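You operate a simulated robot arm through the tools that you are given. There is no shell and no other tool.

You run a simulated robot arm. Do the job below in one go: nothing can be reset, and whatever is moved stays where it is left.

Task
Put things in order on the long beige table top. At the end: the orange cup stands where the sand jar stood; the sand jar from the long beige table top stands where the silver steel post stood; one of the black foam sleeves from the long beige table top is on top of the brown carton (marked "SPARES"); the blue holder from the long beige table top is in the green crate; the silver steel post from the long beige table top stands where the blue holder stood; whatever was shut is shut again. Leave all else as you found it, and nothing knocked over. Set down upright: black foam sleeve.

Only the result counts: the job must be done as asked and must still hold three seconds after the hand-in. Knocking over, shifting, dropping, spilling or breaking anything else fails it.

Robot
A 7-joint arm with a two-finger parallel gripper, fixed in place. Base frame: the origin is at the foot of the arm, x ahead of it, y to its left, z up; the work surface is at about z = 0. Lengths are in mm, angles in degrees, forces in N, time in s.
With the tool pointing down near the work surface it reaches from about 220 to 580 mm from the base axis. Its first joint turns from -66.0 to 66.0 degrees. Payload 2.5 kg.
The tool frame sits at the grasp point between the pads (the TCP): z along the fingers, y along the line on which they close. The tips reach 23 mm beyond it. The gripper opens to 94 mm. The fingers are 38 mm wide and 10 mm thick; the gripper's body (54 by 96 mm) begins 39 mm behind the TCP.
Orientation is that of the tool frame in the base frame, as a unit quaternion [x, y, z, w]. With the fingers straight down and closing along the base's y, the tool's x points along the base's -x, its y along +y and its z along -z.

Tools
- The arm moves only by the tool servo_tool. Its argument "steps" is a list of rows, each a list of 7 numbers: the shift along the base's x, y, z in units of 25 mm (1.0 is 25 mm), then the turn, a rotation vector about the base's x, y, z in units of 4 degrees (1.0 is 4 degrees), then the finger opening in mm, from 0 to 94. In form: [[x, y, z, rx, ry, rz, grip], ...]. A call has 1 to 20 rows; each row shifts and turns the commanded pose from where the row before left it. A call with a number of a shift or a turn outside -1 to 1 is refused whole. Each row takes 0.2 s and may step no farther than 50 mm and 8.6 degrees from the row before; otherwise, or with a gripper value out of range, the whole call is refused. Where a pose cannot be reached the arm comes as near as it can. A force on the tool above 40 N (or 10 N above the force at the start of the call, whichever is more), or a blocked arm, ends the call early, and 0.2 s more pass. The fingers move at their own pace (about 108 mm/s each) and stop on an object; they squeeze with about 23 N. The grip force told is the motor's: it shows also when the fingers shut on nothing. Time passes only in rows, and 0.2 s behind the last, so rows that do not move let the fingers close. The reply holds the time, the measured pose of the TCP, the force on the tool along the base axes, the opening and the grip force, in the units named above and with some noise, with the torque about the TCP (base axes, N m) and any sound that the robot's microphone picked up.
- Cameras (640 x 400 px; columns grow to the right, rows downward): "scene" is fixed at [118.2, -408.8, 532.5]; the picture's right is [0.83, -0.56, 0.00], its down [-0.37, -0.55, -0.75] and it looks along [0.42, 0.62, -0.66] (base axes); focal length 218 px, centre (320, 200). "wrist" rides on the gripper at [86, 16, -75] in the tool frame; the picture's right is [-0.18, 0.98, 0.00], its down [-0.58, -0.11, -0.81] and it looks along [-0.79, -0.15, 0.59] (tool axes); focal length 243 px, centre (320, 200). There is no depth. A picture from a camera that has moved, and an enlarged one, comes with that camera's place and axes in the base frame and with its lens.
- grab_frame(camera): a new picture of that camera. No time passes.
- close_up(camera, box): a new picture of the part [left, top, right, bottom] of that camera's present view, enlarged. No time passes.
- sign_off(): hands the job in; it is judged then, once.

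Nothing tells you positions but the pictures and the camera data. Unless the task says otherwise, let go and move clear before handing in.

The tools are called after "Emit:" as a command line: name --pt "numbers of a row" for each row, then --argument value for the rest, lists and objects as JSON in quotes. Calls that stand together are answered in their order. servo_tool: Moves the arm, as the interface text tells. Its arguments: {"type":"object","properties":{"steps":{"type":"array","items":{"type":"array","items":{"type":"number"}}}},"required":["steps"]} The other tools are called the same way: grab_frame (camera) takes a picture; close_up (camera, box) takes an enlarged picture of a part of a camera's view; sign_off () hands the job in.

At the start:

```text
time_s: 0.0
position: [354.1, 77.5, 356.2]
ee_rot: [0.0, 1.0, 0.001, 0.0]
ft_force: [-0.1, -0.5, 0.6]
torque: [0.01, -0.01, 0.02]
gripper_width: 93.9
gripper_force: 0.1
```

scene: 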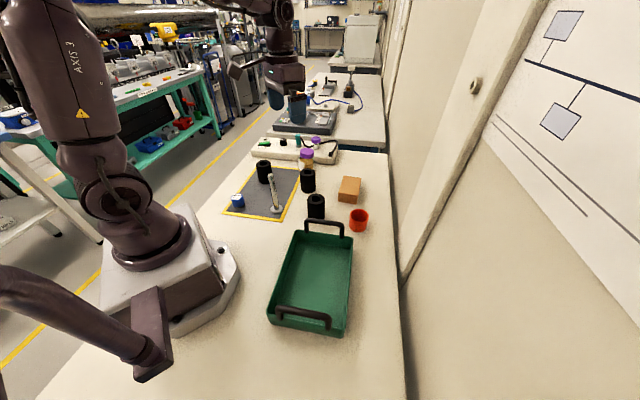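
wrist: 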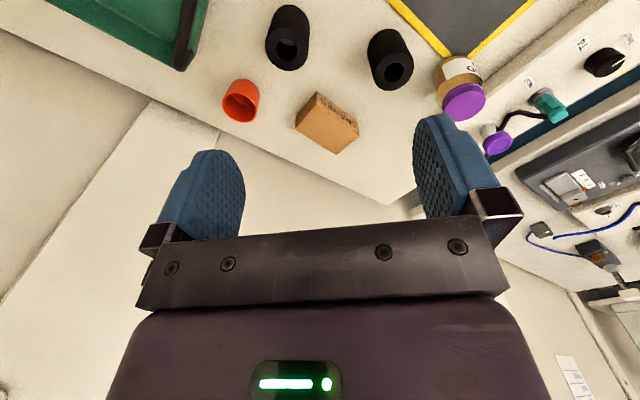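

I see a table with a green crate, an orange cup, a brown carton, black sleeves, a sand jar with purple lid, a steel post and a blue holder on a grey mat. I will take enlarged pictures first to locate everything.

Emit:
close_up --camera "scene" --box '[220, 130, 380, 230]'

Emit:
close_up --camera "scene" --box '[250, 200, 410, 340]'

Emit:
close_up --camera "wrist" --box '[200, 0, 520, 200]'

```text
4.00 times, centred on (300, 180) of scene
camera zoom: at [118.2, -408.8, 532.5], right [0.83, -0.56, 0.0], down [-0.37, -0.55, -0.75], along [0.42, 0.62, -0.66], focal length 873 px, centre (400, 280)
```

zoom: 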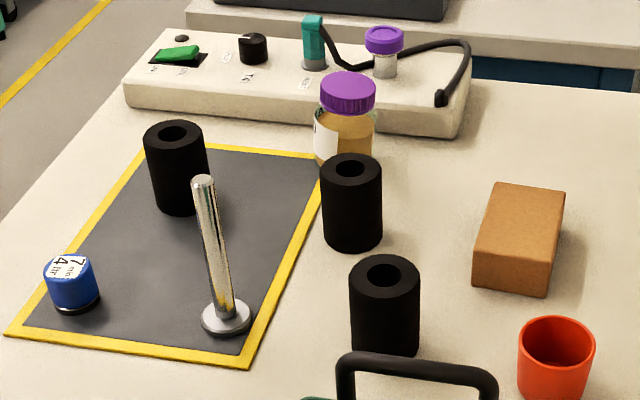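

```text
2.86 times, centred on (330, 270) of scene
camera zoom: at [118.2, -408.8, 532.5], right [0.83, -0.56, 0.0], down [-0.37, -0.55, -0.75], along [0.42, 0.62, -0.66], focal length 623 px, centre (291, 0)
```

zoom: 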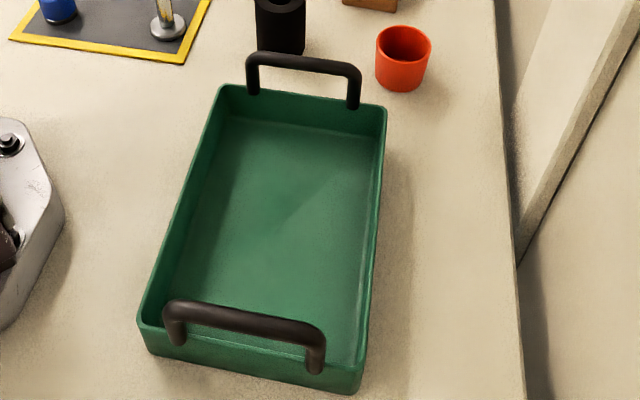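

```text
2.00 times, centred on (360, 100) of wrist
camera zoom: at [267.3, 94.7, 430.8], right [0.18, 0.98, 0.0], down [0.58, -0.11, 0.81], along [0.79, -0.15, -0.59], focal length 485 px, centre (240, 400)
```

zoom: 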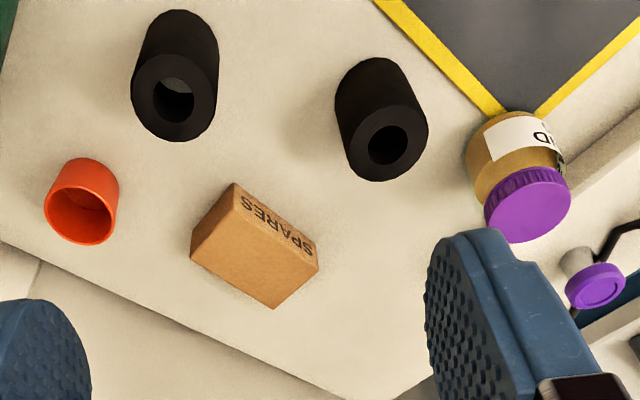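

From the scene view I estimate (mm): holder (200,233), post (301,136) about 147 tall, sleeves near (339,321), (454,174) and (398,30), cup (487,-84), carton (569,59), jar (512,282) and crate centre (264,-149). Next I zoom in further to refine these.

Emit:
close_up --camera "scene" --box '[225, 165, 305, 215]'

Emit:
close_up --camera "scene" --box '[290, 130, 370, 180]'

Emit:
close_up --camera "scene" --box '[295, 180, 375, 230]'

Emit:
servo_tool --pt "-0.8 0.8 -0.5 0 0 0 94" --pt "-0.8 0.8 -0.8 0 0 0 94" --pt "-0.8 0.8 -0.8 0 0 0 94" --pt "-0.8 0.8 -0.8 0 0 0 94" --pt "-0.8 0.8 -0.8 0 0 0 94" --pt "-0.8 0.8 -0.8 0 0 0 94" --pt "-0.8 0.8 -0.8 0 0 0 94" --pt "-0.36 0.4 -0.8 0 0 0 94" --pt "0 0 -0.8 0 0 0 94" --pt "0 0 0 0 0 0 94"

```text
8.00 times, centred on (265, 190) of scene
camera zoom: at [118.2, -408.8, 532.5], right [0.83, -0.56, 0.0], down [-0.37, -0.55, -0.75], along [0.42, 0.62, -0.66], focal length 1745 px, centre (760, 280)
```

zoom: 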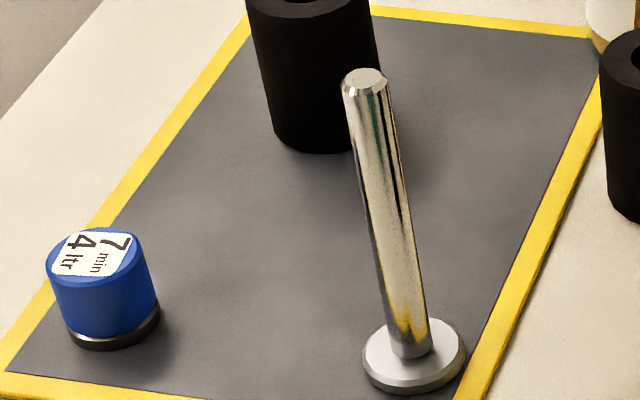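

```text
8.00 times, centred on (330, 155) of scene
camera zoom: at [118.2, -408.8, 532.5], right [0.83, -0.56, 0.0], down [-0.37, -0.55, -0.75], along [0.42, 0.62, -0.66], focal length 1745 px, centre (240, 560)
```

zoom: 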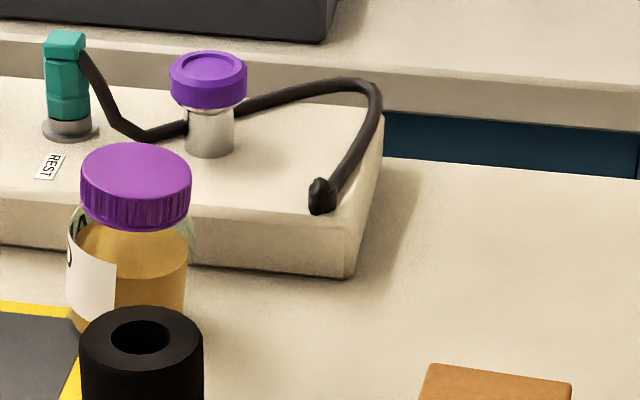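

```text
8.00 times, centred on (335, 205) of scene
camera zoom: at [118.2, -408.8, 532.5], right [0.83, -0.56, 0.0], down [-0.37, -0.55, -0.75], along [0.42, 0.62, -0.66], focal length 1745 px, centre (200, 160)
```

zoom: 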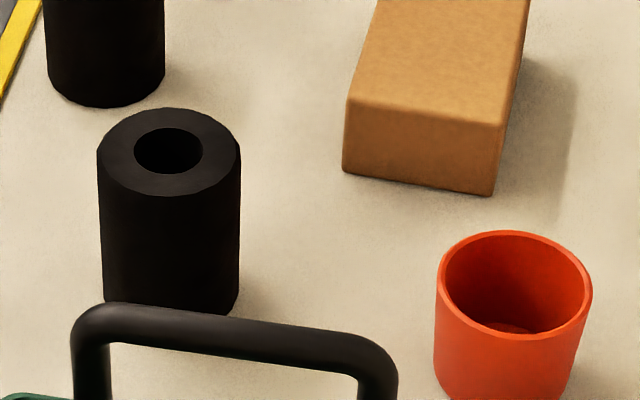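

```text
time_s: 2.2
position: [207.8, 229.6, 182.0]
ee_rot: [0.0, 1.0, 0.0, 0.0]
ft_force: [0.1, -0.5, 0.3]
torque: [0.03, -0.01, 0.03]
gripper_width: 93.9
gripper_force: 0.1
```

The arm is above the holder area at z≈182. I'll take wrist pictures to pin the holder's position.

Emit:
grab_frame --camera "wrist"

Emit:
grab_frame --camera "scene"

```text
taken
camera wrist: at [120.4, 246.0, 257.1], right [0.18, 0.98, 0.0], down [0.58, -0.11, 0.81], along [0.79, -0.15, -0.59], focal length 243 px, centre (320, 200)
```

wrist: 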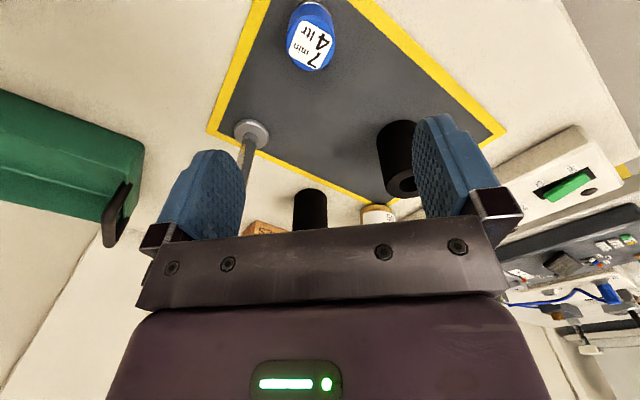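

```text
taken
```

scene: 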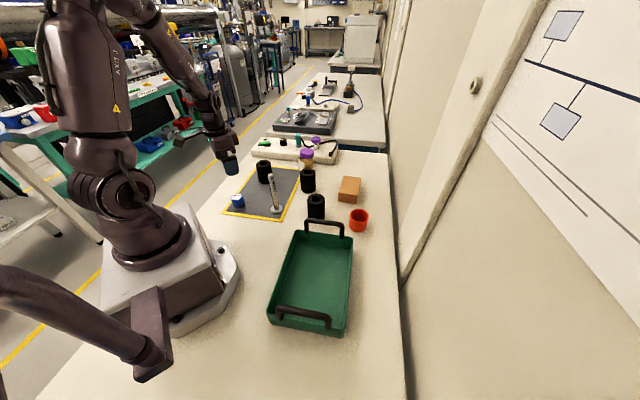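

The holder, post, sleeve A and mat are all visible from here. I'll enlarge to read exact pixel positions.

Emit:
close_up --camera "wrist" --box '[200, 0, 440, 150]'

Emit:
close_up --camera "wrist" --box '[230, 150, 440, 250]'

```text
2.67 times, centred on (320, 75) of wrist
camera zoom: at [120.4, 246.0, 257.1], right [0.18, 0.98, 0.0], down [0.58, -0.11, 0.81], along [0.79, -0.15, -0.59], focal length 647 px, centre (320, 533)
```

zoom: 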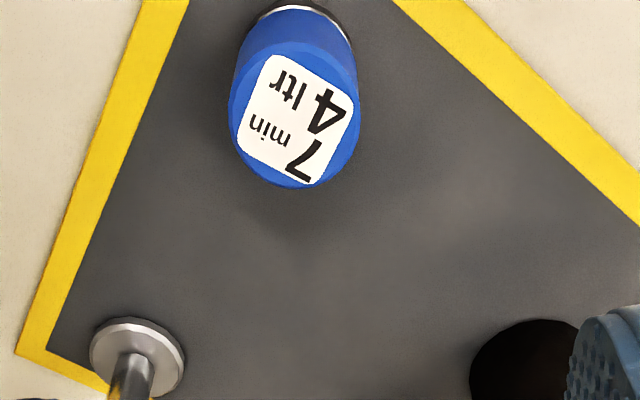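

```text
3.05 times, centred on (335, 200) of wrist
camera zoom: at [120.4, 246.0, 257.1], right [0.18, 0.98, 0.0], down [0.58, -0.11, 0.81], along [0.79, -0.15, -0.59], focal length 739 px, centre (274, 200)
```

zoom: 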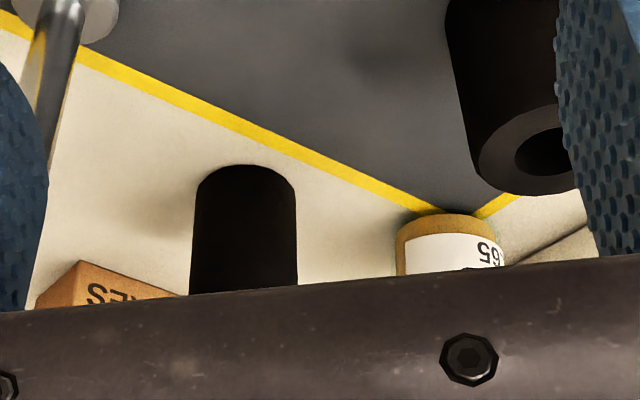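

I take the holder to be at about (200,224), 41 mm wide and 44 mm tall. I'll drop to z=100 right above it and check the alignment.

Emit:
servo_tool --pt "-0.15 -0.11 -0.6 0 0 0 94" --pt "-0.14 -0.11 -0.7 0 0 0 94" --pt "0 0 -0.7 0 0 0 94" --pt "0 0 -0.7 0 0 0 94" --pt "0 0 -0.58 0 0 0 94" --pt "0 0 0 0 0 0 94"

Emit:
grab_frame --camera "wrist"

Emit:
close_up --camera "scene" --box '[200, 130, 280, 230]'

```text
time_s: 3.6
position: [198.3, 224.8, 101.6]
ee_rot: [0.0, 1.0, -0.001, 0.0]
ft_force: [-0.5, 0.1, 0.4]
torque: [0.0, -0.02, -0.01]
gripper_width: 94.0
gripper_force: 0.1
```

```text
taken
camera wrist: at [111.6, 240.1, 175.7], right [0.18, 0.98, 0.0], down [0.58, -0.11, 0.81], along [0.79, -0.15, -0.59], focal length 243 px, centre (320, 200)
```

wrist: 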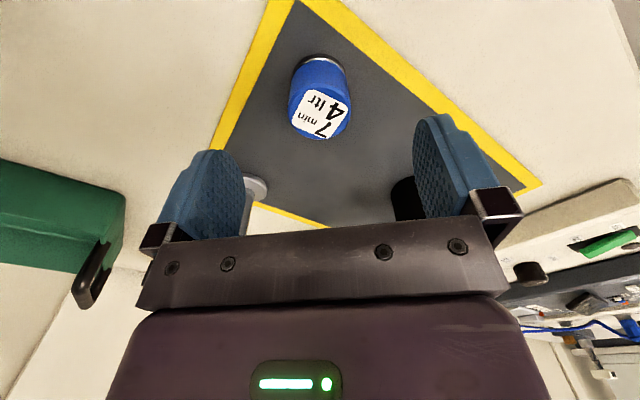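

```text
4.00 times, centred on (240, 180) of scene
camera zoom: at [118.2, -408.8, 532.5], right [0.83, -0.56, 0.0], down [-0.37, -0.55, -0.75], along [0.42, 0.62, -0.66], focal length 873 px, centre (640, 280)
```

zoom: 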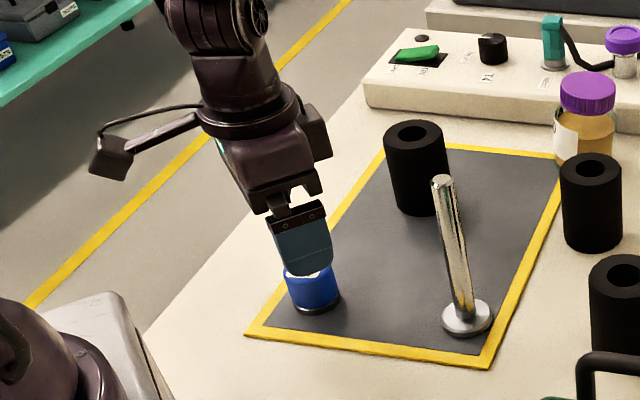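

The TCP is centred over the holder. I'll descend to z≈27 and close on it.

Emit:
servo_tool --pt "0.02 -0.02 -0.8 0 0 0 94" --pt "0 0 -0.8 0 0 0 94" --pt "0 0 -0.8 0 0 0 94" --pt "0 0 -0.56 0 0 0 94" --pt "0 0 0 0 0 0 94" --pt "0 0 0 0 0 0 30" --pt "0 0 0 0 0 0 30" --pt "0 0 0 0 0 0 30" --pt "0 0 0 0 0 0 30"

Emit:
grab_frame --camera "wrist"

```text
time_s: 5.6
position: [196.6, 222.7, 28.6]
ee_rot: [0.0, 1.0, 0.0, 0.0]
ft_force: [-0.5, -0.6, -0.5]
torque: [0.02, 0.03, -0.01]
gripper_width: 38.5
gripper_force: 23.8
```

```text
taken
camera wrist: at [110.4, 238.2, 103.1], right [0.18, 0.98, 0.0], down [0.58, -0.11, 0.81], along [0.79, -0.15, -0.59], focal length 243 px, centre (320, 200)
```

wrist: 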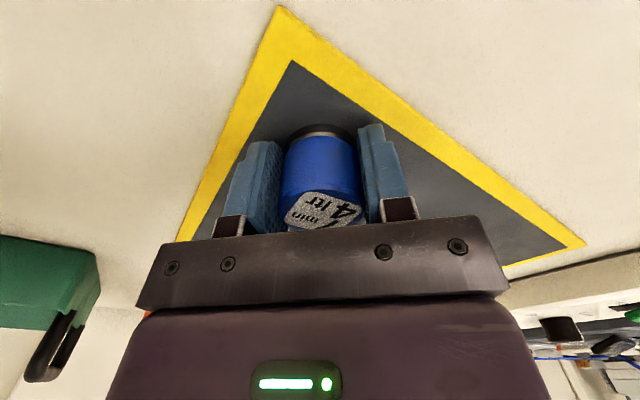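

The holder is gripped (38.5 mm). I'll lift it high, carry it in an arc over the crate, and look before lowering.

Emit:
servo_tool --pt "0 0 0.3 0 0 0 30" --pt "0 0 0.8 0 0 0 30" --pt "0 0 1 0 0 0 30" --pt "0 0 1 0 0 0 30" --pt "0 0 1 0 0 0 30" --pt "0 0 1 0 0 0 30" --pt "0 0 1 0 0 0 30" --pt "0 0 1 0 0 0 30" --pt "0 0 0.9 0 0 0 30" --pt "0 0 0 0 0 0 30"

Emit:
servo_tool --pt "0.4 -0.9 0 0 0 0 30" --pt "0.4 -1 0 0 0 0 30" --pt "0.4 -1 0 0 0 0 30" --pt "0.4 -1 0 0 0 0 30" --pt "0.4 -1 0 0 0 0 30" --pt "0.4 -1 0 0 0 0 30" --pt "0.4 -1 0 0 0 0 30" --pt "0.4 -1 0 0 0 0 30" --pt "0.2 -1 0 0 0 0 30" --pt "0 -1 0 0 0 0 30" --pt "0 -1 0 0 0 0 30" --pt "0 -1 0 0 0 0 30" --pt "-0.2 -1 0 0 0 0 30" --pt "-0.2 -1 0 0 0 0 30" --pt "-0.2 -1 0 0 0 0 30" --pt "0 -0.6 0 0 0 0 30" --pt "0 0 0 0 0 0 30"

Emit:
grab_frame --camera "wrist"

Emit:
grab_frame --camera "scene"

```text
time_s: 7.8
position: [197.7, 220.7, 227.9]
ee_rot: [0.001, 1.0, 0.0, 0.0]
ft_force: [0.3, 0.0, -1.3]
torque: [-0.03, -0.01, -0.01]
gripper_width: 38.4
gripper_force: 23.1
```

```text
time_s: 11.4
position: [267.5, -164.5, 226.0]
ee_rot: [0.0, 1.0, -0.001, 0.0]
ft_force: [0.9, 0.3, -0.4]
torque: [-0.01, -0.01, -0.01]
gripper_width: 38.8
gripper_force: 22.8
```

```text
taken
camera wrist: at [181.2, -147.9, 300.5], right [0.18, 0.98, 0.0], down [0.58, -0.11, 0.81], along [0.79, -0.15, -0.59], focal length 243 px, centre (320, 200)
```

wrist: 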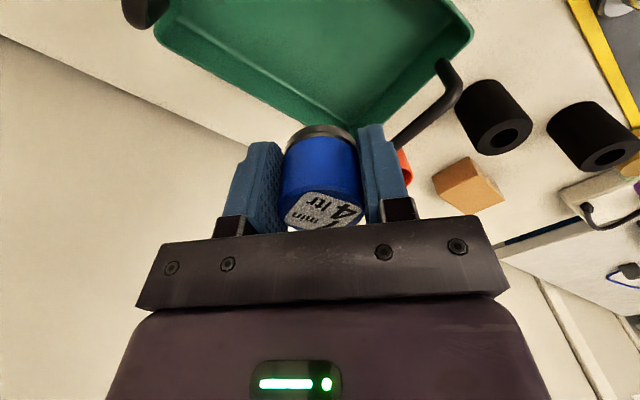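

```text
taken
```

scene: 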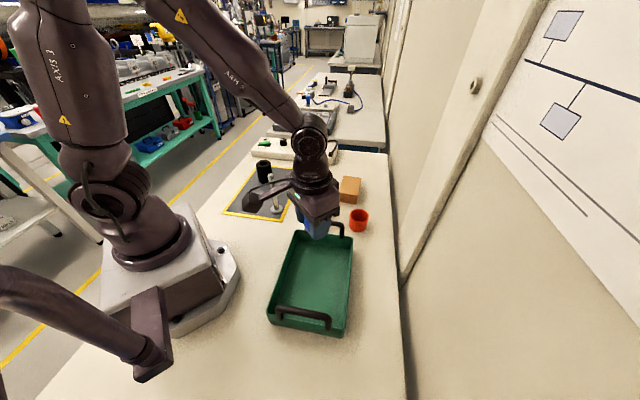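

The crate spans roughly (289,-32), (405,-144), (238,-309), (128,-196), with its centre near (267,-168). I'll shift slightly and go partway down, then check clearances.

Emit:
servo_tool --pt "0.4 -0.1 -0.6 0 0 0 30" --pt "0.2 0 -0.8 0 0 0 30" --pt "0 0 -0.8 0 0 0 30" --pt "0 0 -0.8 0 0 0 30" --pt "0 0 -0.8 0 0 0 30" --pt "0 0 -0.4 0 0 0 30" --pt "0 0 0 0 0 0 30"

Emit:
grab_frame --camera "wrist"

Emit:
close_up --camera "scene" --box '[200, 130, 400, 350]'

```text
time_s: 13.0
position: [283.3, -168.6, 122.1]
ee_rot: [0.0, 1.0, 0.0, 0.0]
ft_force: [0.3, 0.1, -0.2]
torque: [0.02, -0.01, -0.01]
gripper_width: 38.2
gripper_force: 23.1
```

```text
taken
camera wrist: at [196.5, -151.6, 196.7], right [0.18, 0.98, 0.0], down [0.58, -0.11, 0.81], along [0.79, -0.15, -0.59], focal length 243 px, centre (320, 200)
```

wrist: 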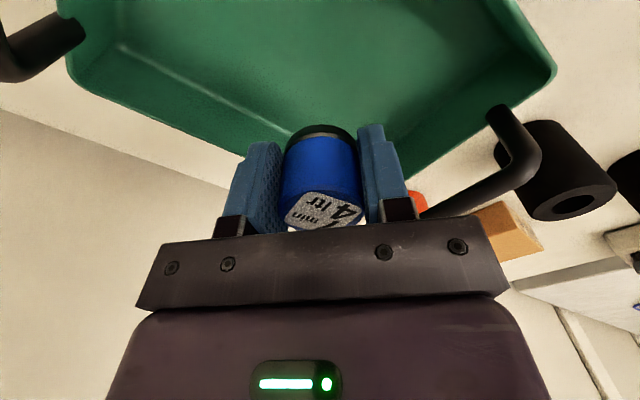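

```text
1.82 times, centred on (300, 240) of scene
camera zoom: at [118.2, -408.8, 532.5], right [0.83, -0.56, 0.0], down [-0.37, -0.55, -0.75], along [0.42, 0.62, -0.66], focal length 397 px, centre (356, 127)
```

zoom: 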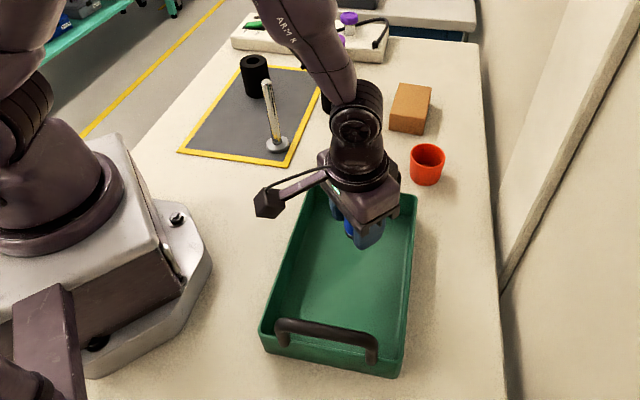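

Clear all around: the rim is about z=60 and the handles are at the ends. I'll lower the holder to just above the crate floor, then make small steps until contact.

Emit:
servo_tool --pt "0 0 -0.8 0 0 0 30" --pt "0 0 -0.8 0 0 0 30" --pt "0 0 -0.8 0 0 0 30" --pt "0 0 -0.7 0 0 0 30" --pt "0 0 -0.3 0 0 0 30" --pt "0 0 0 0 0 0 30"

Emit:
servo_tool --pt "0 0 -0.06 0 0 0 30" --pt "0 0 -0.06 0 0 0 30" --pt "0 0 0 0 0 0 30"

Emit:
grab_frame --camera "wrist"

```text
time_s: 14.4
position: [284.7, -168.3, 36.9]
ee_rot: [0.0, 1.0, 0.0, 0.0]
ft_force: [1.3, -0.7, -0.3]
torque: [-0.01, 0.02, 0.03]
gripper_width: 38.9
gripper_force: 23.8
```

```text
time_s: 15.2
position: [284.0, -168.7, 34.3]
ee_rot: [0.0, 1.0, 0.0, 0.0]
ft_force: [0.5, 0.0, -1.4]
torque: [0.02, -0.04, 0.01]
gripper_width: 38.8
gripper_force: 23.3
```

```text
taken
camera wrist: at [196.9, -151.5, 108.9], right [0.18, 0.98, 0.0], down [0.58, -0.11, 0.81], along [0.79, -0.15, -0.59], focal length 243 px, centre (320, 200)
```

wrist: 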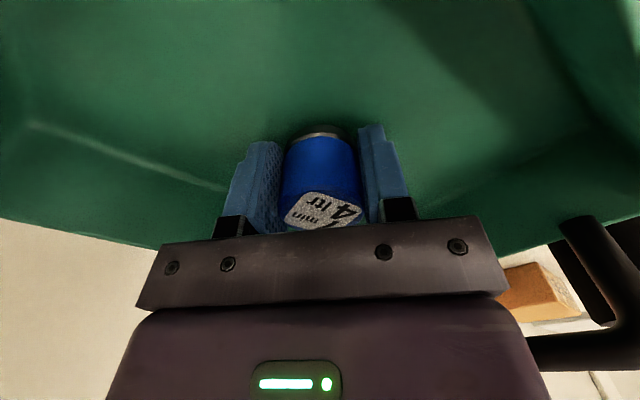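

No contact yet, and the holder looks just above the floor. I'll keep lowering in small steps.

Emit:
servo_tool --pt "0 0 -0.05 0 0 0 30" --pt "0 0 -0.05 0 0 0 30" --pt "0 0 0 0 0 0 30"

Emit:
close_up --camera "wrist" --box '[240, 90, 400, 190]'

```text
time_s: 16.0
position: [283.7, -167.3, 33.1]
ee_rot: [0.001, 1.0, 0.0, 0.0]
ft_force: [0.7, 0.1, -0.3]
torque: [0.01, 0.03, -0.02]
gripper_width: 39.0
gripper_force: 22.5
```

```text
4.00 times, centred on (320, 140) of wrist
camera zoom: at [197.1, -150.7, 107.0], right [0.18, 0.98, 0.0], down [0.58, -0.11, 0.81], along [0.79, -0.15, -0.59], focal length 970 px, centre (320, 440)
```

zoom: 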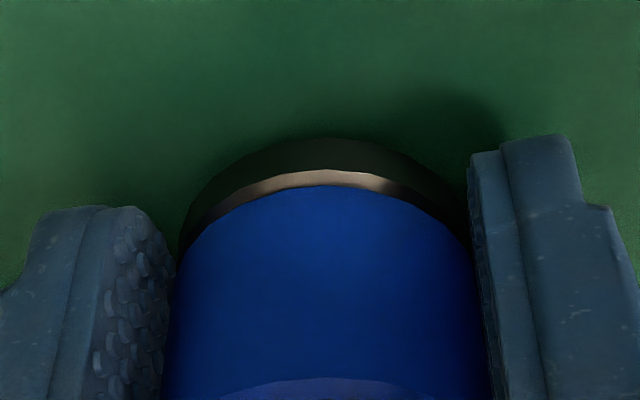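

Still no contact force. I'll step down in 1 mm steps.

Emit:
servo_tool --pt "0 0 -0.04 0 0 0 30" --pt "0 0 -0.04 0 0 0 30" --pt "0 0 0 0 0 0 30"

Emit:
servo_tool --pt "0 0 -0.04 0 0 0 30" --pt "0 0 0 0 0 0 30"

```text
time_s: 16.8
position: [284.4, -168.2, 30.7]
ee_rot: [0.0, 1.0, 0.0, 0.001]
ft_force: [-0.2, -0.4, -0.4]
torque: [0.01, -0.01, -0.03]
gripper_width: 38.7
gripper_force: 22.9
```

```text
time_s: 17.4
position: [284.3, -167.7, 30.7]
ee_rot: [0.001, 1.0, 0.0, 0.001]
ft_force: [0.6, -0.2, 4.9]
torque: [0.06, -0.01, 0.01]
gripper_width: 38.7
gripper_force: 23.0
```

Contact with the crate floor (about 5 N). I'll release and lift clear.

Emit:
servo_tool --pt "0 0 0 0 0 0 60" --pt "0 0 0 0 0 0 70" --pt "0 0 0 0 0 0 70" --pt "0 0 0.4 0 0 0 70" --pt "0 0 0.8 0 0 0 70" --pt "0 0 1 0 0 0 70" --pt "0 0 1 0 0 0 70" --pt "0 0 1 0 0 0 80" --pt "0 0 1 0 0 0 94" --pt "0 0 1 0 0 0 94" --pt "0 0 1 0 0 0 94" --pt "0 0 0.8 0 0 0 94" --pt "0 0 0 0 0 0 94"

Emit:
grab_frame --camera "wrist"

Emit:
close_up --camera "scene" --box '[240, 200, 400, 350]'

```text
time_s: 20.2
position: [282.9, -167.5, 229.9]
ee_rot: [0.0, 1.0, 0.0, 0.0]
ft_force: [0.4, 0.5, 0.5]
torque: [0.01, 0.01, 0.0]
gripper_width: 94.0
gripper_force: 0.0
```

```text
taken
camera wrist: at [195.8, -152.2, 304.6], right [0.18, 0.98, 0.0], down [0.58, -0.11, 0.81], along [0.79, -0.15, -0.59], focal length 243 px, centre (320, 200)
```

wrist: 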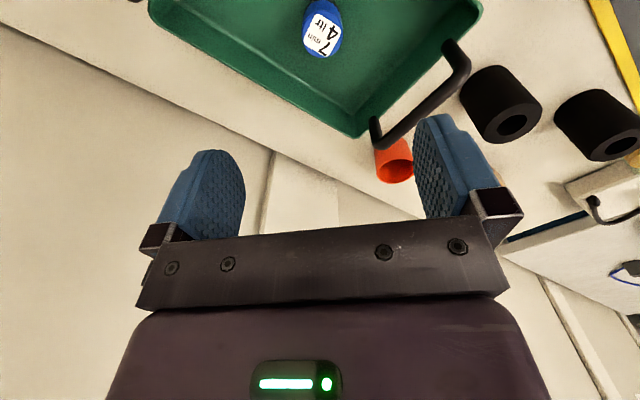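

```text
2.67 times, centred on (320, 275) of scene
camera zoom: at [118.2, -408.8, 532.5], right [0.83, -0.56, 0.0], down [-0.37, -0.55, -0.75], along [0.42, 0.62, -0.66], focal length 582 px, centre (320, 0)
```

zoom: 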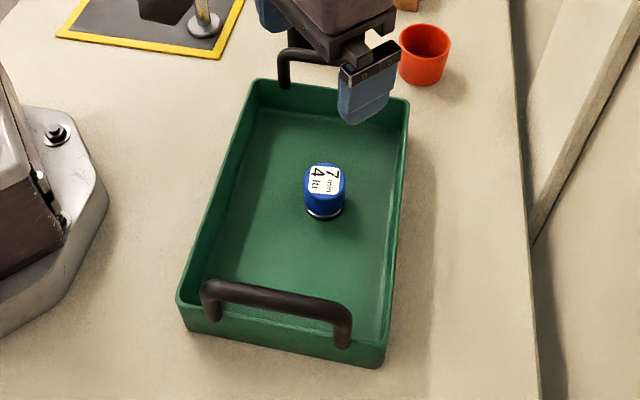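

The holder stands upright in the crate. Next is the steel post near (300,128): I'll move above it at a safe height and look.

Emit:
servo_tool --pt "0 0.8 0 0 0 0 94" --pt "0 1 0 0 0 0 94" --pt "0 1 0 0 0 0 94" --pt "0 1 0 0 0 0 94" --pt "0 1 0 0 0 0 94" --pt "0.1 1 0 0 0 0 94" --pt "0.1 1 0 0 0 0 94" --pt "0.1 1 0 0 0 0 94" --pt "0.1 1 0 0 0 0 94" --pt "0.1 1 0 0 0 0 94" --pt "0.15 1 0 0 0 0 94" --pt "0 1 0 0 0 0 94" --pt "0 0 0 0 0 0 94"

Emit:
grab_frame --camera "wrist"

Emit:
close_up --camera "wrist" --box '[240, 0, 400, 100]'

```text
time_s: 23.0
position: [297.7, 126.6, 228.7]
ee_rot: [0.0, 1.0, -0.002, 0.0]
ft_force: [-0.7, -0.2, -0.7]
torque: [0.01, -0.01, -0.02]
gripper_width: 94.2
gripper_force: 0.2
```

```text
taken
camera wrist: at [211.8, 143.8, 303.3], right [0.18, 0.98, 0.0], down [0.58, -0.11, 0.81], along [0.79, -0.15, -0.59], focal length 243 px, centre (320, 200)
```

wrist: 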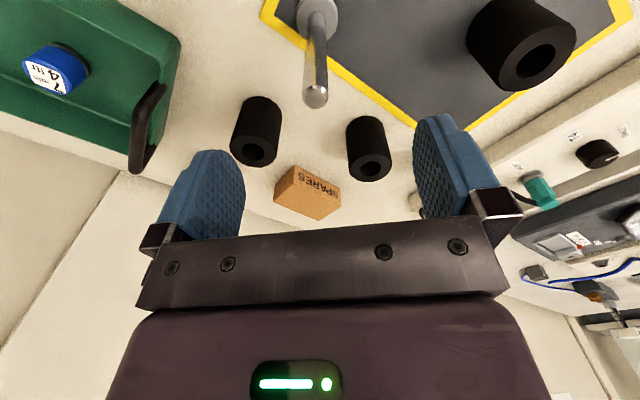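

```text
4.00 times, centred on (320, 50) of wrist
camera zoom: at [211.8, 143.8, 303.3], right [0.18, 0.98, 0.0], down [0.58, -0.11, 0.81], along [0.79, -0.15, -0.59], focal length 970 px, centre (320, 800)
```

zoom: 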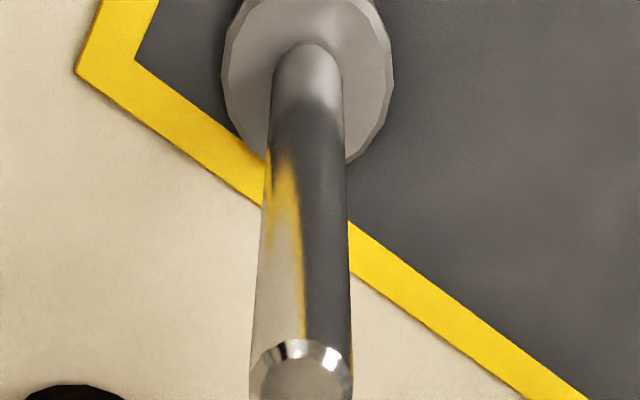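

The post top is at about z=150, and the rod sits about 3 mm to the -y side of the tool axis. I'll align, descend to z≈120 and check before closing.

Emit:
servo_tool --pt "0.04 -0.13 -0.5 0 0 0 94" --pt "0 0 -0.8 0 0 0 94" --pt "0 0 -0.8 0 0 0 94" --pt "0 0 -0.8 0 0 0 94" --pt "0 0 -0.8 0 0 0 94" --pt "0 0 -0.67 0 0 0 94" --pt "0 0 0 0 0 0 94"

Emit:
grab_frame --camera "wrist"

Emit:
close_up --camera "scene" --box '[200, 130, 360, 230]'

```text
time_s: 24.6
position: [302.4, 124.8, 120.3]
ee_rot: [0.0, 1.0, 0.0, 0.0]
ft_force: [-0.3, 1.1, -0.1]
torque: [0.0, 0.03, -0.02]
gripper_width: 93.8
gripper_force: 0.0
```

```text
taken
camera wrist: at [215.4, 140.6, 194.3], right [0.18, 0.98, 0.0], down [0.58, -0.11, 0.81], along [0.79, -0.15, -0.59], focal length 243 px, centre (320, 200)
```

wrist: 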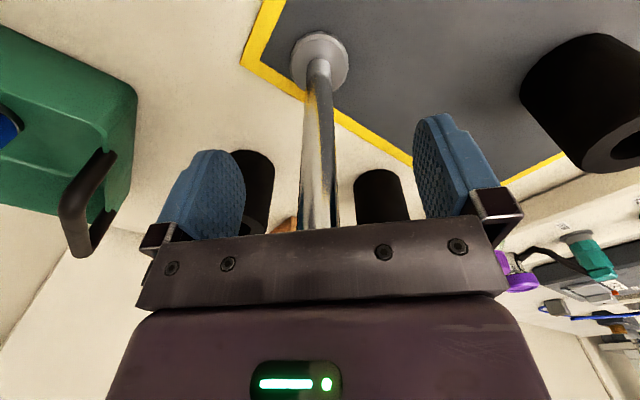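

```text
4.00 times, centred on (280, 180) of scene
camera zoom: at [118.2, -408.8, 532.5], right [0.83, -0.56, 0.0], down [-0.37, -0.55, -0.75], along [0.42, 0.62, -0.66], focal length 873 px, centre (480, 280)
```

zoom: 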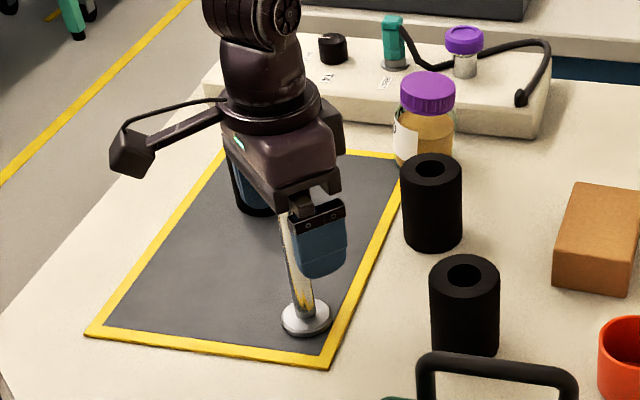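

The rod is centred between the fingers. I'll close on it.

Emit:
servo_tool --pt "0 0 0 0 0 0 60" --pt "0 0 0 0 0 0 30" --pt "0 0 0 0 0 0 5" --pt "0 0 0 0 0 0 5" --pt "0 0 0 0 0 0 5"

Emit:
grab_frame --camera "wrist"

```text
time_s: 25.8
position: [302.9, 124.2, 120.0]
ee_rot: [0.0, 1.0, 0.0, 0.0]
ft_force: [-0.3, -0.5, -0.1]
torque: [-0.02, -0.01, -0.03]
gripper_width: 17.6
gripper_force: 23.1
```

```text
taken
camera wrist: at [215.3, 140.6, 194.5], right [0.18, 0.98, 0.0], down [0.58, -0.11, 0.81], along [0.79, -0.15, -0.59], focal length 243 px, centre (320, 200)
```

wrist: 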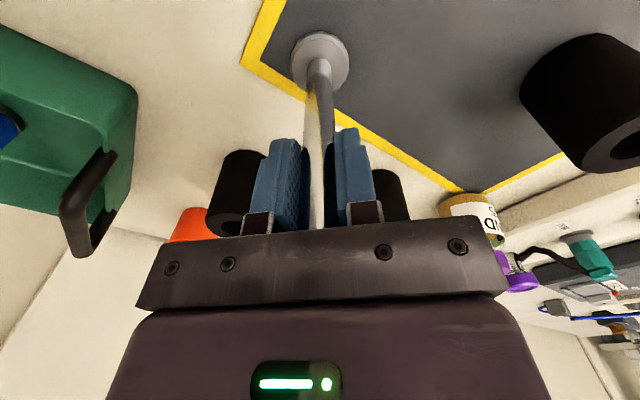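

The post is gripped (17.6 mm). I'll take a quick enlarged look at the base to record its exact spot before lifting.

Emit:
close_up --camera "wrist" --box '[240, 10, 400, 110]'

Emit:
close_up --camera "scene" --box '[240, 180, 320, 230]'

```text
4.00 times, centred on (320, 60) of wrist
camera zoom: at [215.3, 140.6, 194.5], right [0.18, 0.98, 0.0], down [0.58, -0.11, 0.81], along [0.79, -0.15, -0.59], focal length 970 px, centre (320, 760)
```

zoom: 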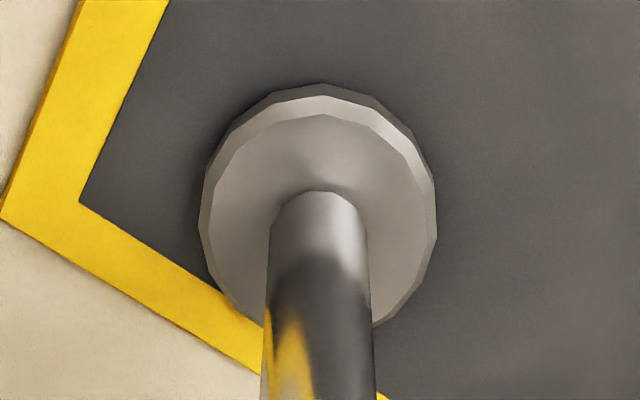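

```text
8.00 times, centred on (280, 205) of scene
camera zoom: at [118.2, -408.8, 532.5], right [0.83, -0.56, 0.0], down [-0.37, -0.55, -0.75], along [0.42, 0.62, -0.66], focal length 1745 px, centre (640, 160)
```

zoom: 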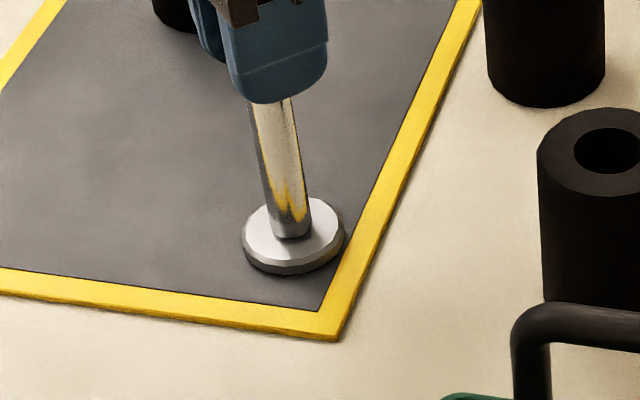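

The post's spot is about (300,124.5). I'll lift it about 50 mm, carry it to the holder's old spot, and stop above for a check.

Emit:
servo_tool --pt "0 0 0.2 0 0 0 5" --pt "0 0 0.5 0 0 0 5" --pt "0 0 0.7 0 0 0 5" --pt "0 0 0.6 0 0 0 5" --pt "-0.3 0.3 0 0 0 0 5" --pt "-0.6 0.6 0 0 0 0 5" --pt "-0.7 0.7 0 0 0 0 5" --pt "-0.7 0.7 0 0 0 0 5" --pt "-0.7 0.7 0 0 0 0 5" --pt "-0.6 0.5 0 0 0 0 5" --pt "-0.42 0.41 0 0 0 0 5" --pt "0 0 0 0 0 0 5" --pt "0 0 0 0 0 0 5"

Emit:
grab_frame --camera "wrist"

Emit:
close_up --camera "scene" --box '[200, 130, 360, 230]'

```text
time_s: 28.6
position: [202.0, 221.5, 170.2]
ee_rot: [0.0, 1.0, 0.0, 0.0]
ft_force: [0.2, -0.8, -2.3]
torque: [0.01, 0.01, 0.0]
gripper_width: 17.8
gripper_force: 23.2
```

```text
taken
camera wrist: at [114.2, 238.4, 244.3], right [0.18, 0.98, 0.0], down [0.58, -0.11, 0.81], along [0.79, -0.15, -0.59], focal length 243 px, centre (320, 200)
```

wrist: 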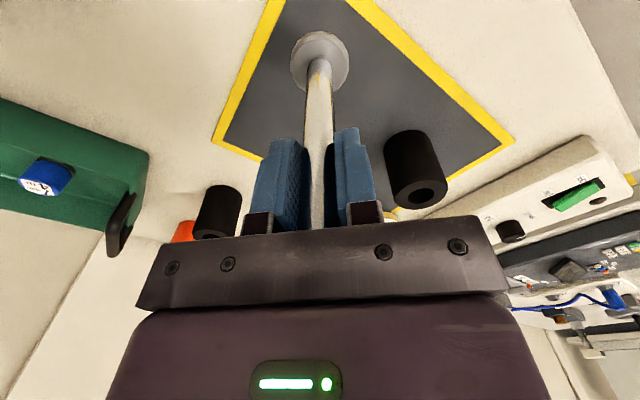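

```text
4.00 times, centred on (280, 180) of scene
camera zoom: at [118.2, -408.8, 532.5], right [0.83, -0.56, 0.0], down [-0.37, -0.55, -0.75], along [0.42, 0.62, -0.66], focal length 873 px, centre (480, 280)
```

zoom: 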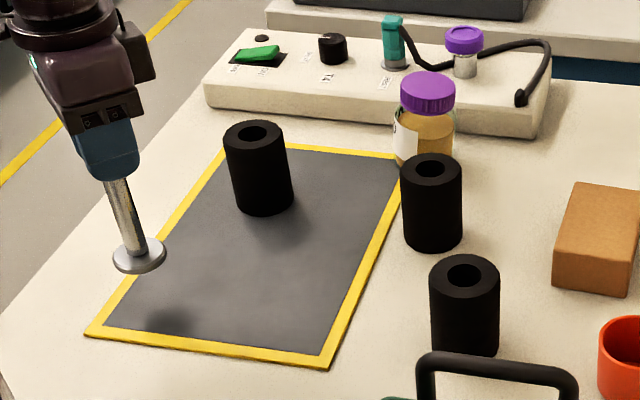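

The post is aligned over the holder's old spot. I'll lower it to about 2 mm above contact, then step gently down.

Emit:
servo_tool --pt "0 0 -0.5 0 0 0 5" --pt "0 0 -0.6 0 0 0 5" --pt "0 0 -0.5 0 0 0 5" --pt "0 0 -0.3 0 0 0 5" --pt "0 0 0 0 0 0 5"

Emit:
servo_tool --pt "0 0 -0.04 0 0 0 5" --pt "0 0 -0.04 0 0 0 5" --pt "0 0 0 0 0 0 5"

```text
time_s: 29.8
position: [199.6, 222.4, 122.6]
ee_rot: [0.0, 1.0, 0.0, -0.001]
ft_force: [0.3, -0.2, -1.2]
torque: [-0.02, 0.01, 0.0]
gripper_width: 17.6
gripper_force: 22.5
```

```text
time_s: 30.6
position: [201.3, 221.5, 120.7]
ee_rot: [0.0, 1.0, 0.001, -0.001]
ft_force: [-0.5, 0.0, -1.8]
torque: [-0.03, -0.03, -0.03]
gripper_width: 17.7
gripper_force: 22.8
```

Emit:
servo_tool --pt "0 0 -0.03 0 0 0 5" --pt "0 0 0 0 0 0 5"

Emit:
close_up --camera "scene" --box '[200, 160, 280, 220]'

Emit:
close_up --camera "wrist" --box '[240, 10, 400, 110]'

```text
time_s: 31.2
position: [200.2, 220.3, 121.1]
ee_rot: [-0.001, 1.0, -0.001, 0.001]
ft_force: [-2.1, -1.3, 14.7]
torque: [-0.08, 0.33, 0.0]
gripper_width: 17.6
gripper_force: 23.3
```

```text
6.67 times, centred on (240, 190) of scene
camera zoom: at [118.1, -408.8, 532.5], right [0.83, -0.56, 0.0], down [-0.37, -0.55, -0.75], along [0.42, 0.62, -0.66], focal length 1454 px, centre (853, 267)
```

zoom: 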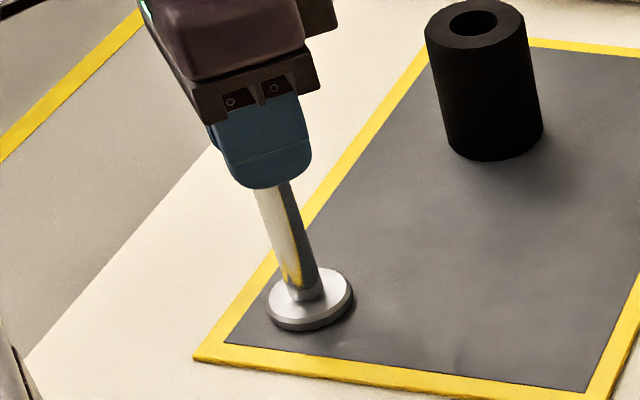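

```text
4.00 times, centred on (320, 60) of wrist
camera zoom: at [113.3, 238.0, 194.4], right [0.18, 0.98, 0.0], down [0.58, -0.11, 0.81], along [0.79, -0.15, -0.59], focal length 970 px, centre (320, 760)
```

zoom: 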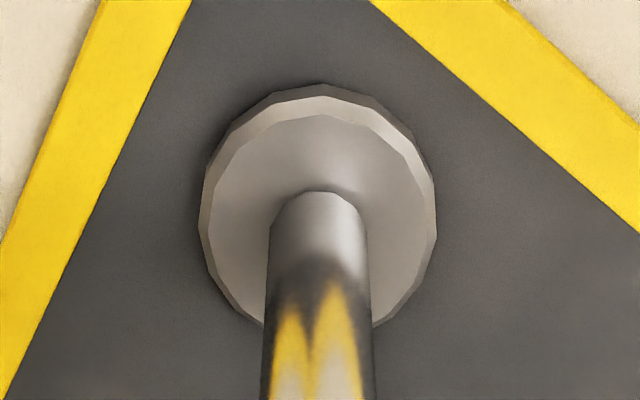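

The base is in contact with the mat. I'll ease the pressure off slightly, release, and raise clear.

Emit:
servo_tool --pt "0 0 0.01 0 0 0 5" --pt "0 0 0 0 0 0 25" --pt "0 0 0 0 0 0 45" --pt "0 0 0 0 0 0 60" --pt "0 0 0.2 0 0 0 70" --pt "0 0 0.6 0 0 0 80" --pt "0 0 1 0 0 0 94" --pt "0 0 1 0 0 0 94" --pt "0 0 1 0 0 0 94" --pt "0 0 0.6 0 0 0 94" --pt "0 0 0 0 0 0 94"

Emit:
grab_frame --camera "wrist"

Emit:
close_up --camera "scene" --box '[200, 130, 360, 230]'

```text
time_s: 33.6
position: [201.9, 218.9, 229.4]
ee_rot: [0.0, 1.0, 0.0, 0.0]
ft_force: [-0.6, -0.1, -0.6]
torque: [0.02, 0.0, 0.01]
gripper_width: 94.0
gripper_force: 0.1
```

```text
taken
camera wrist: at [114.0, 236.8, 304.0], right [0.18, 0.98, 0.0], down [0.58, -0.11, 0.81], along [0.79, -0.15, -0.59], focal length 243 px, centre (320, 200)
```

wrist: 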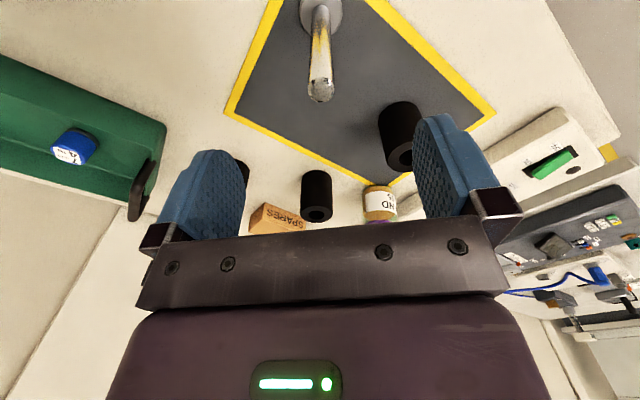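

```text
4.00 times, centred on (280, 180) of scene
camera zoom: at [118.2, -408.8, 532.5], right [0.83, -0.56, 0.0], down [-0.37, -0.55, -0.75], along [0.42, 0.62, -0.66], focal length 873 px, centre (480, 280)
```

zoom: 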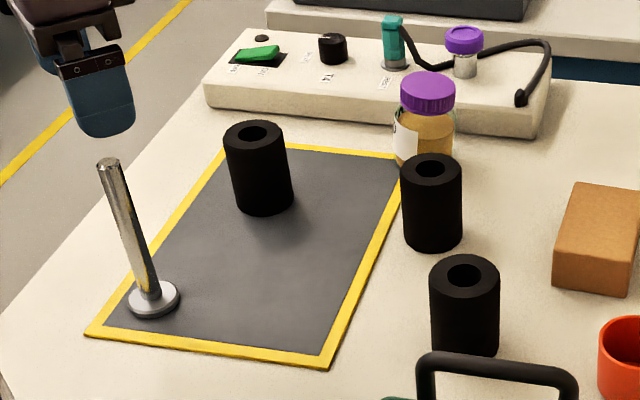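

The post now stands where the holder was. Next I'll look at the jar from closer, by moving to about (430,235,230).

Emit:
servo_tool --pt "0.6 0 0 0 0 0 94" --pt "1 0 0 0 0 0 94" --pt "1 0 0 0 0 0 94" --pt "1 0 0 0 0 0 94" --pt "1 0.1 0 0 0 0 94" --pt "1 0.1 0 0 0 0 94" --pt "1 0.1 0 0 0 0 94" --pt "1 0.1 0 0 0 0 94" --pt "1 0.1 0 0 0 0 94" --pt "0.5 0 0 0 0 0 94" --pt "0 0 0 0 0 0 94"

Emit:
grab_frame --camera "wrist"

Emit:
grab_frame --camera "scene"

```text
time_s: 36.0
position: [426.5, 232.7, 228.4]
ee_rot: [0.0, 1.0, 0.0, 0.0]
ft_force: [-0.4, 0.1, 0.5]
torque: [-0.01, -0.01, 0.01]
gripper_width: 94.1
gripper_force: 0.1
```

```text
taken
camera wrist: at [340.0, 250.1, 303.6], right [0.18, 0.98, 0.0], down [0.58, -0.11, 0.81], along [0.79, -0.15, -0.59], focal length 243 px, centre (320, 200)
```

wrist: 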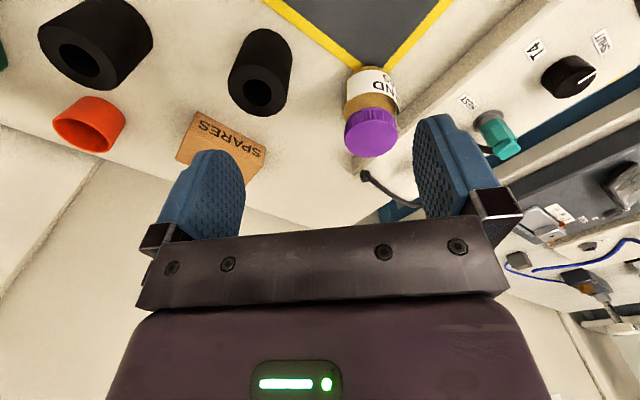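

```text
taken
```

scene: 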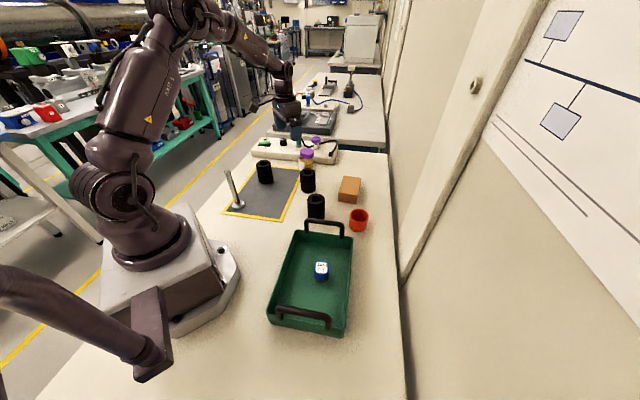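

Emit:
close_up --camera "wrist" --box '[310, 50, 470, 190]'

Emit:
close_up --camera "wrist" --box '[30, 0, 350, 200]'

Emit:
close_up --camera "scene" --box '[280, 135, 360, 200]'

```text
2.86 times, centred on (390, 120) of wrist
camera zoom: at [340.0, 250.1, 303.6], right [0.18, 0.98, 0.0], down [0.58, -0.11, 0.81], along [0.79, -0.15, -0.59], focal length 693 px, centre (120, 429)
```

zoom: 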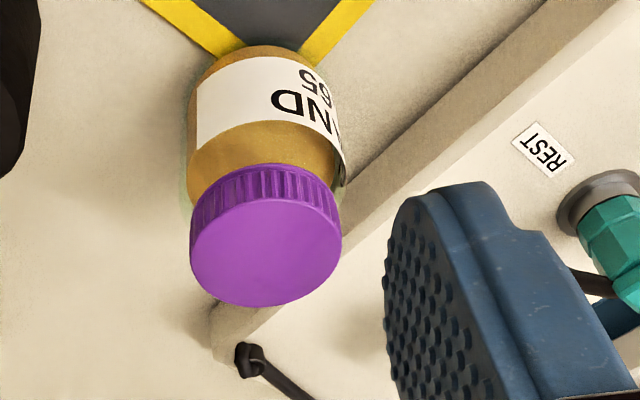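

```text
2.00 times, centred on (190, 100) of wrist
camera zoom: at [340.0, 250.1, 303.6], right [0.18, 0.98, 0.0], down [0.58, -0.11, 0.81], along [0.79, -0.15, -0.59], focal length 485 px, centre (580, 400)
```

zoom: 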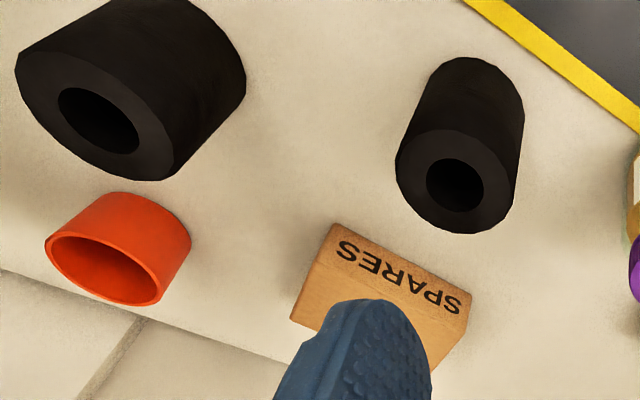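

```text
6.15 times, centred on (320, 168) of scene
camera zoom: at [118.2, -408.8, 532.5], right [0.83, -0.56, 0.0], down [-0.37, -0.55, -0.75], along [0.42, 0.62, -0.66], focal length 1343 px, centre (320, 400)
```

zoom: 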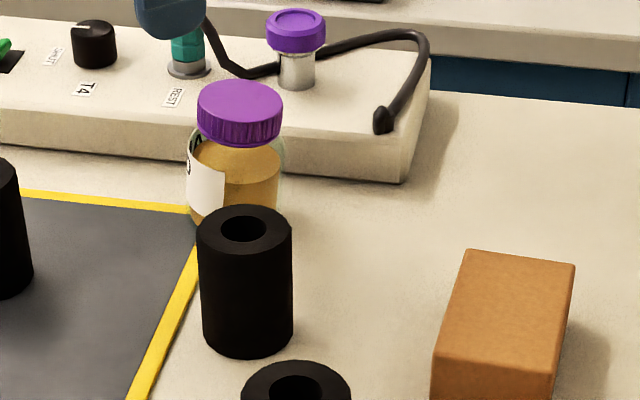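

The jar's lid seems offset from the jar's body, so I'll inspect it more closely.

Emit:
close_up --camera "wrist" --box '[340, 55, 420, 165]'

Emit:
close_up --camera "scene" --box '[295, 145, 325, 175]'

```text
3.64 times, centred on (380, 110) of wrist
camera zoom: at [340.0, 250.1, 303.6], right [0.18, 0.98, 0.0], down [0.58, -0.11, 0.81], along [0.79, -0.15, -0.59], focal length 882 px, centre (102, 527)
```

zoom: 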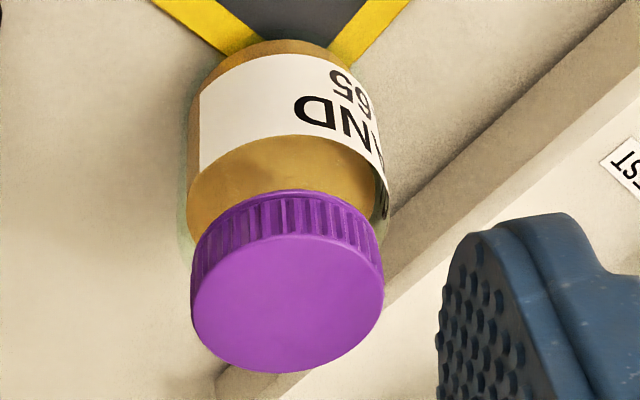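

```text
13.33 times, centred on (310, 160) of scene
camera zoom: at [118.2, -408.8, 532.5], right [0.83, -0.56, 0.0], down [-0.37, -0.55, -0.75], along [0.42, 0.62, -0.66], focal length 2909 px, centre (453, 733)
```

zoom: 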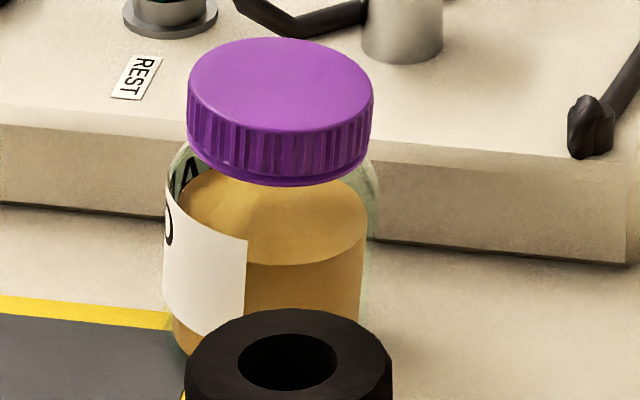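

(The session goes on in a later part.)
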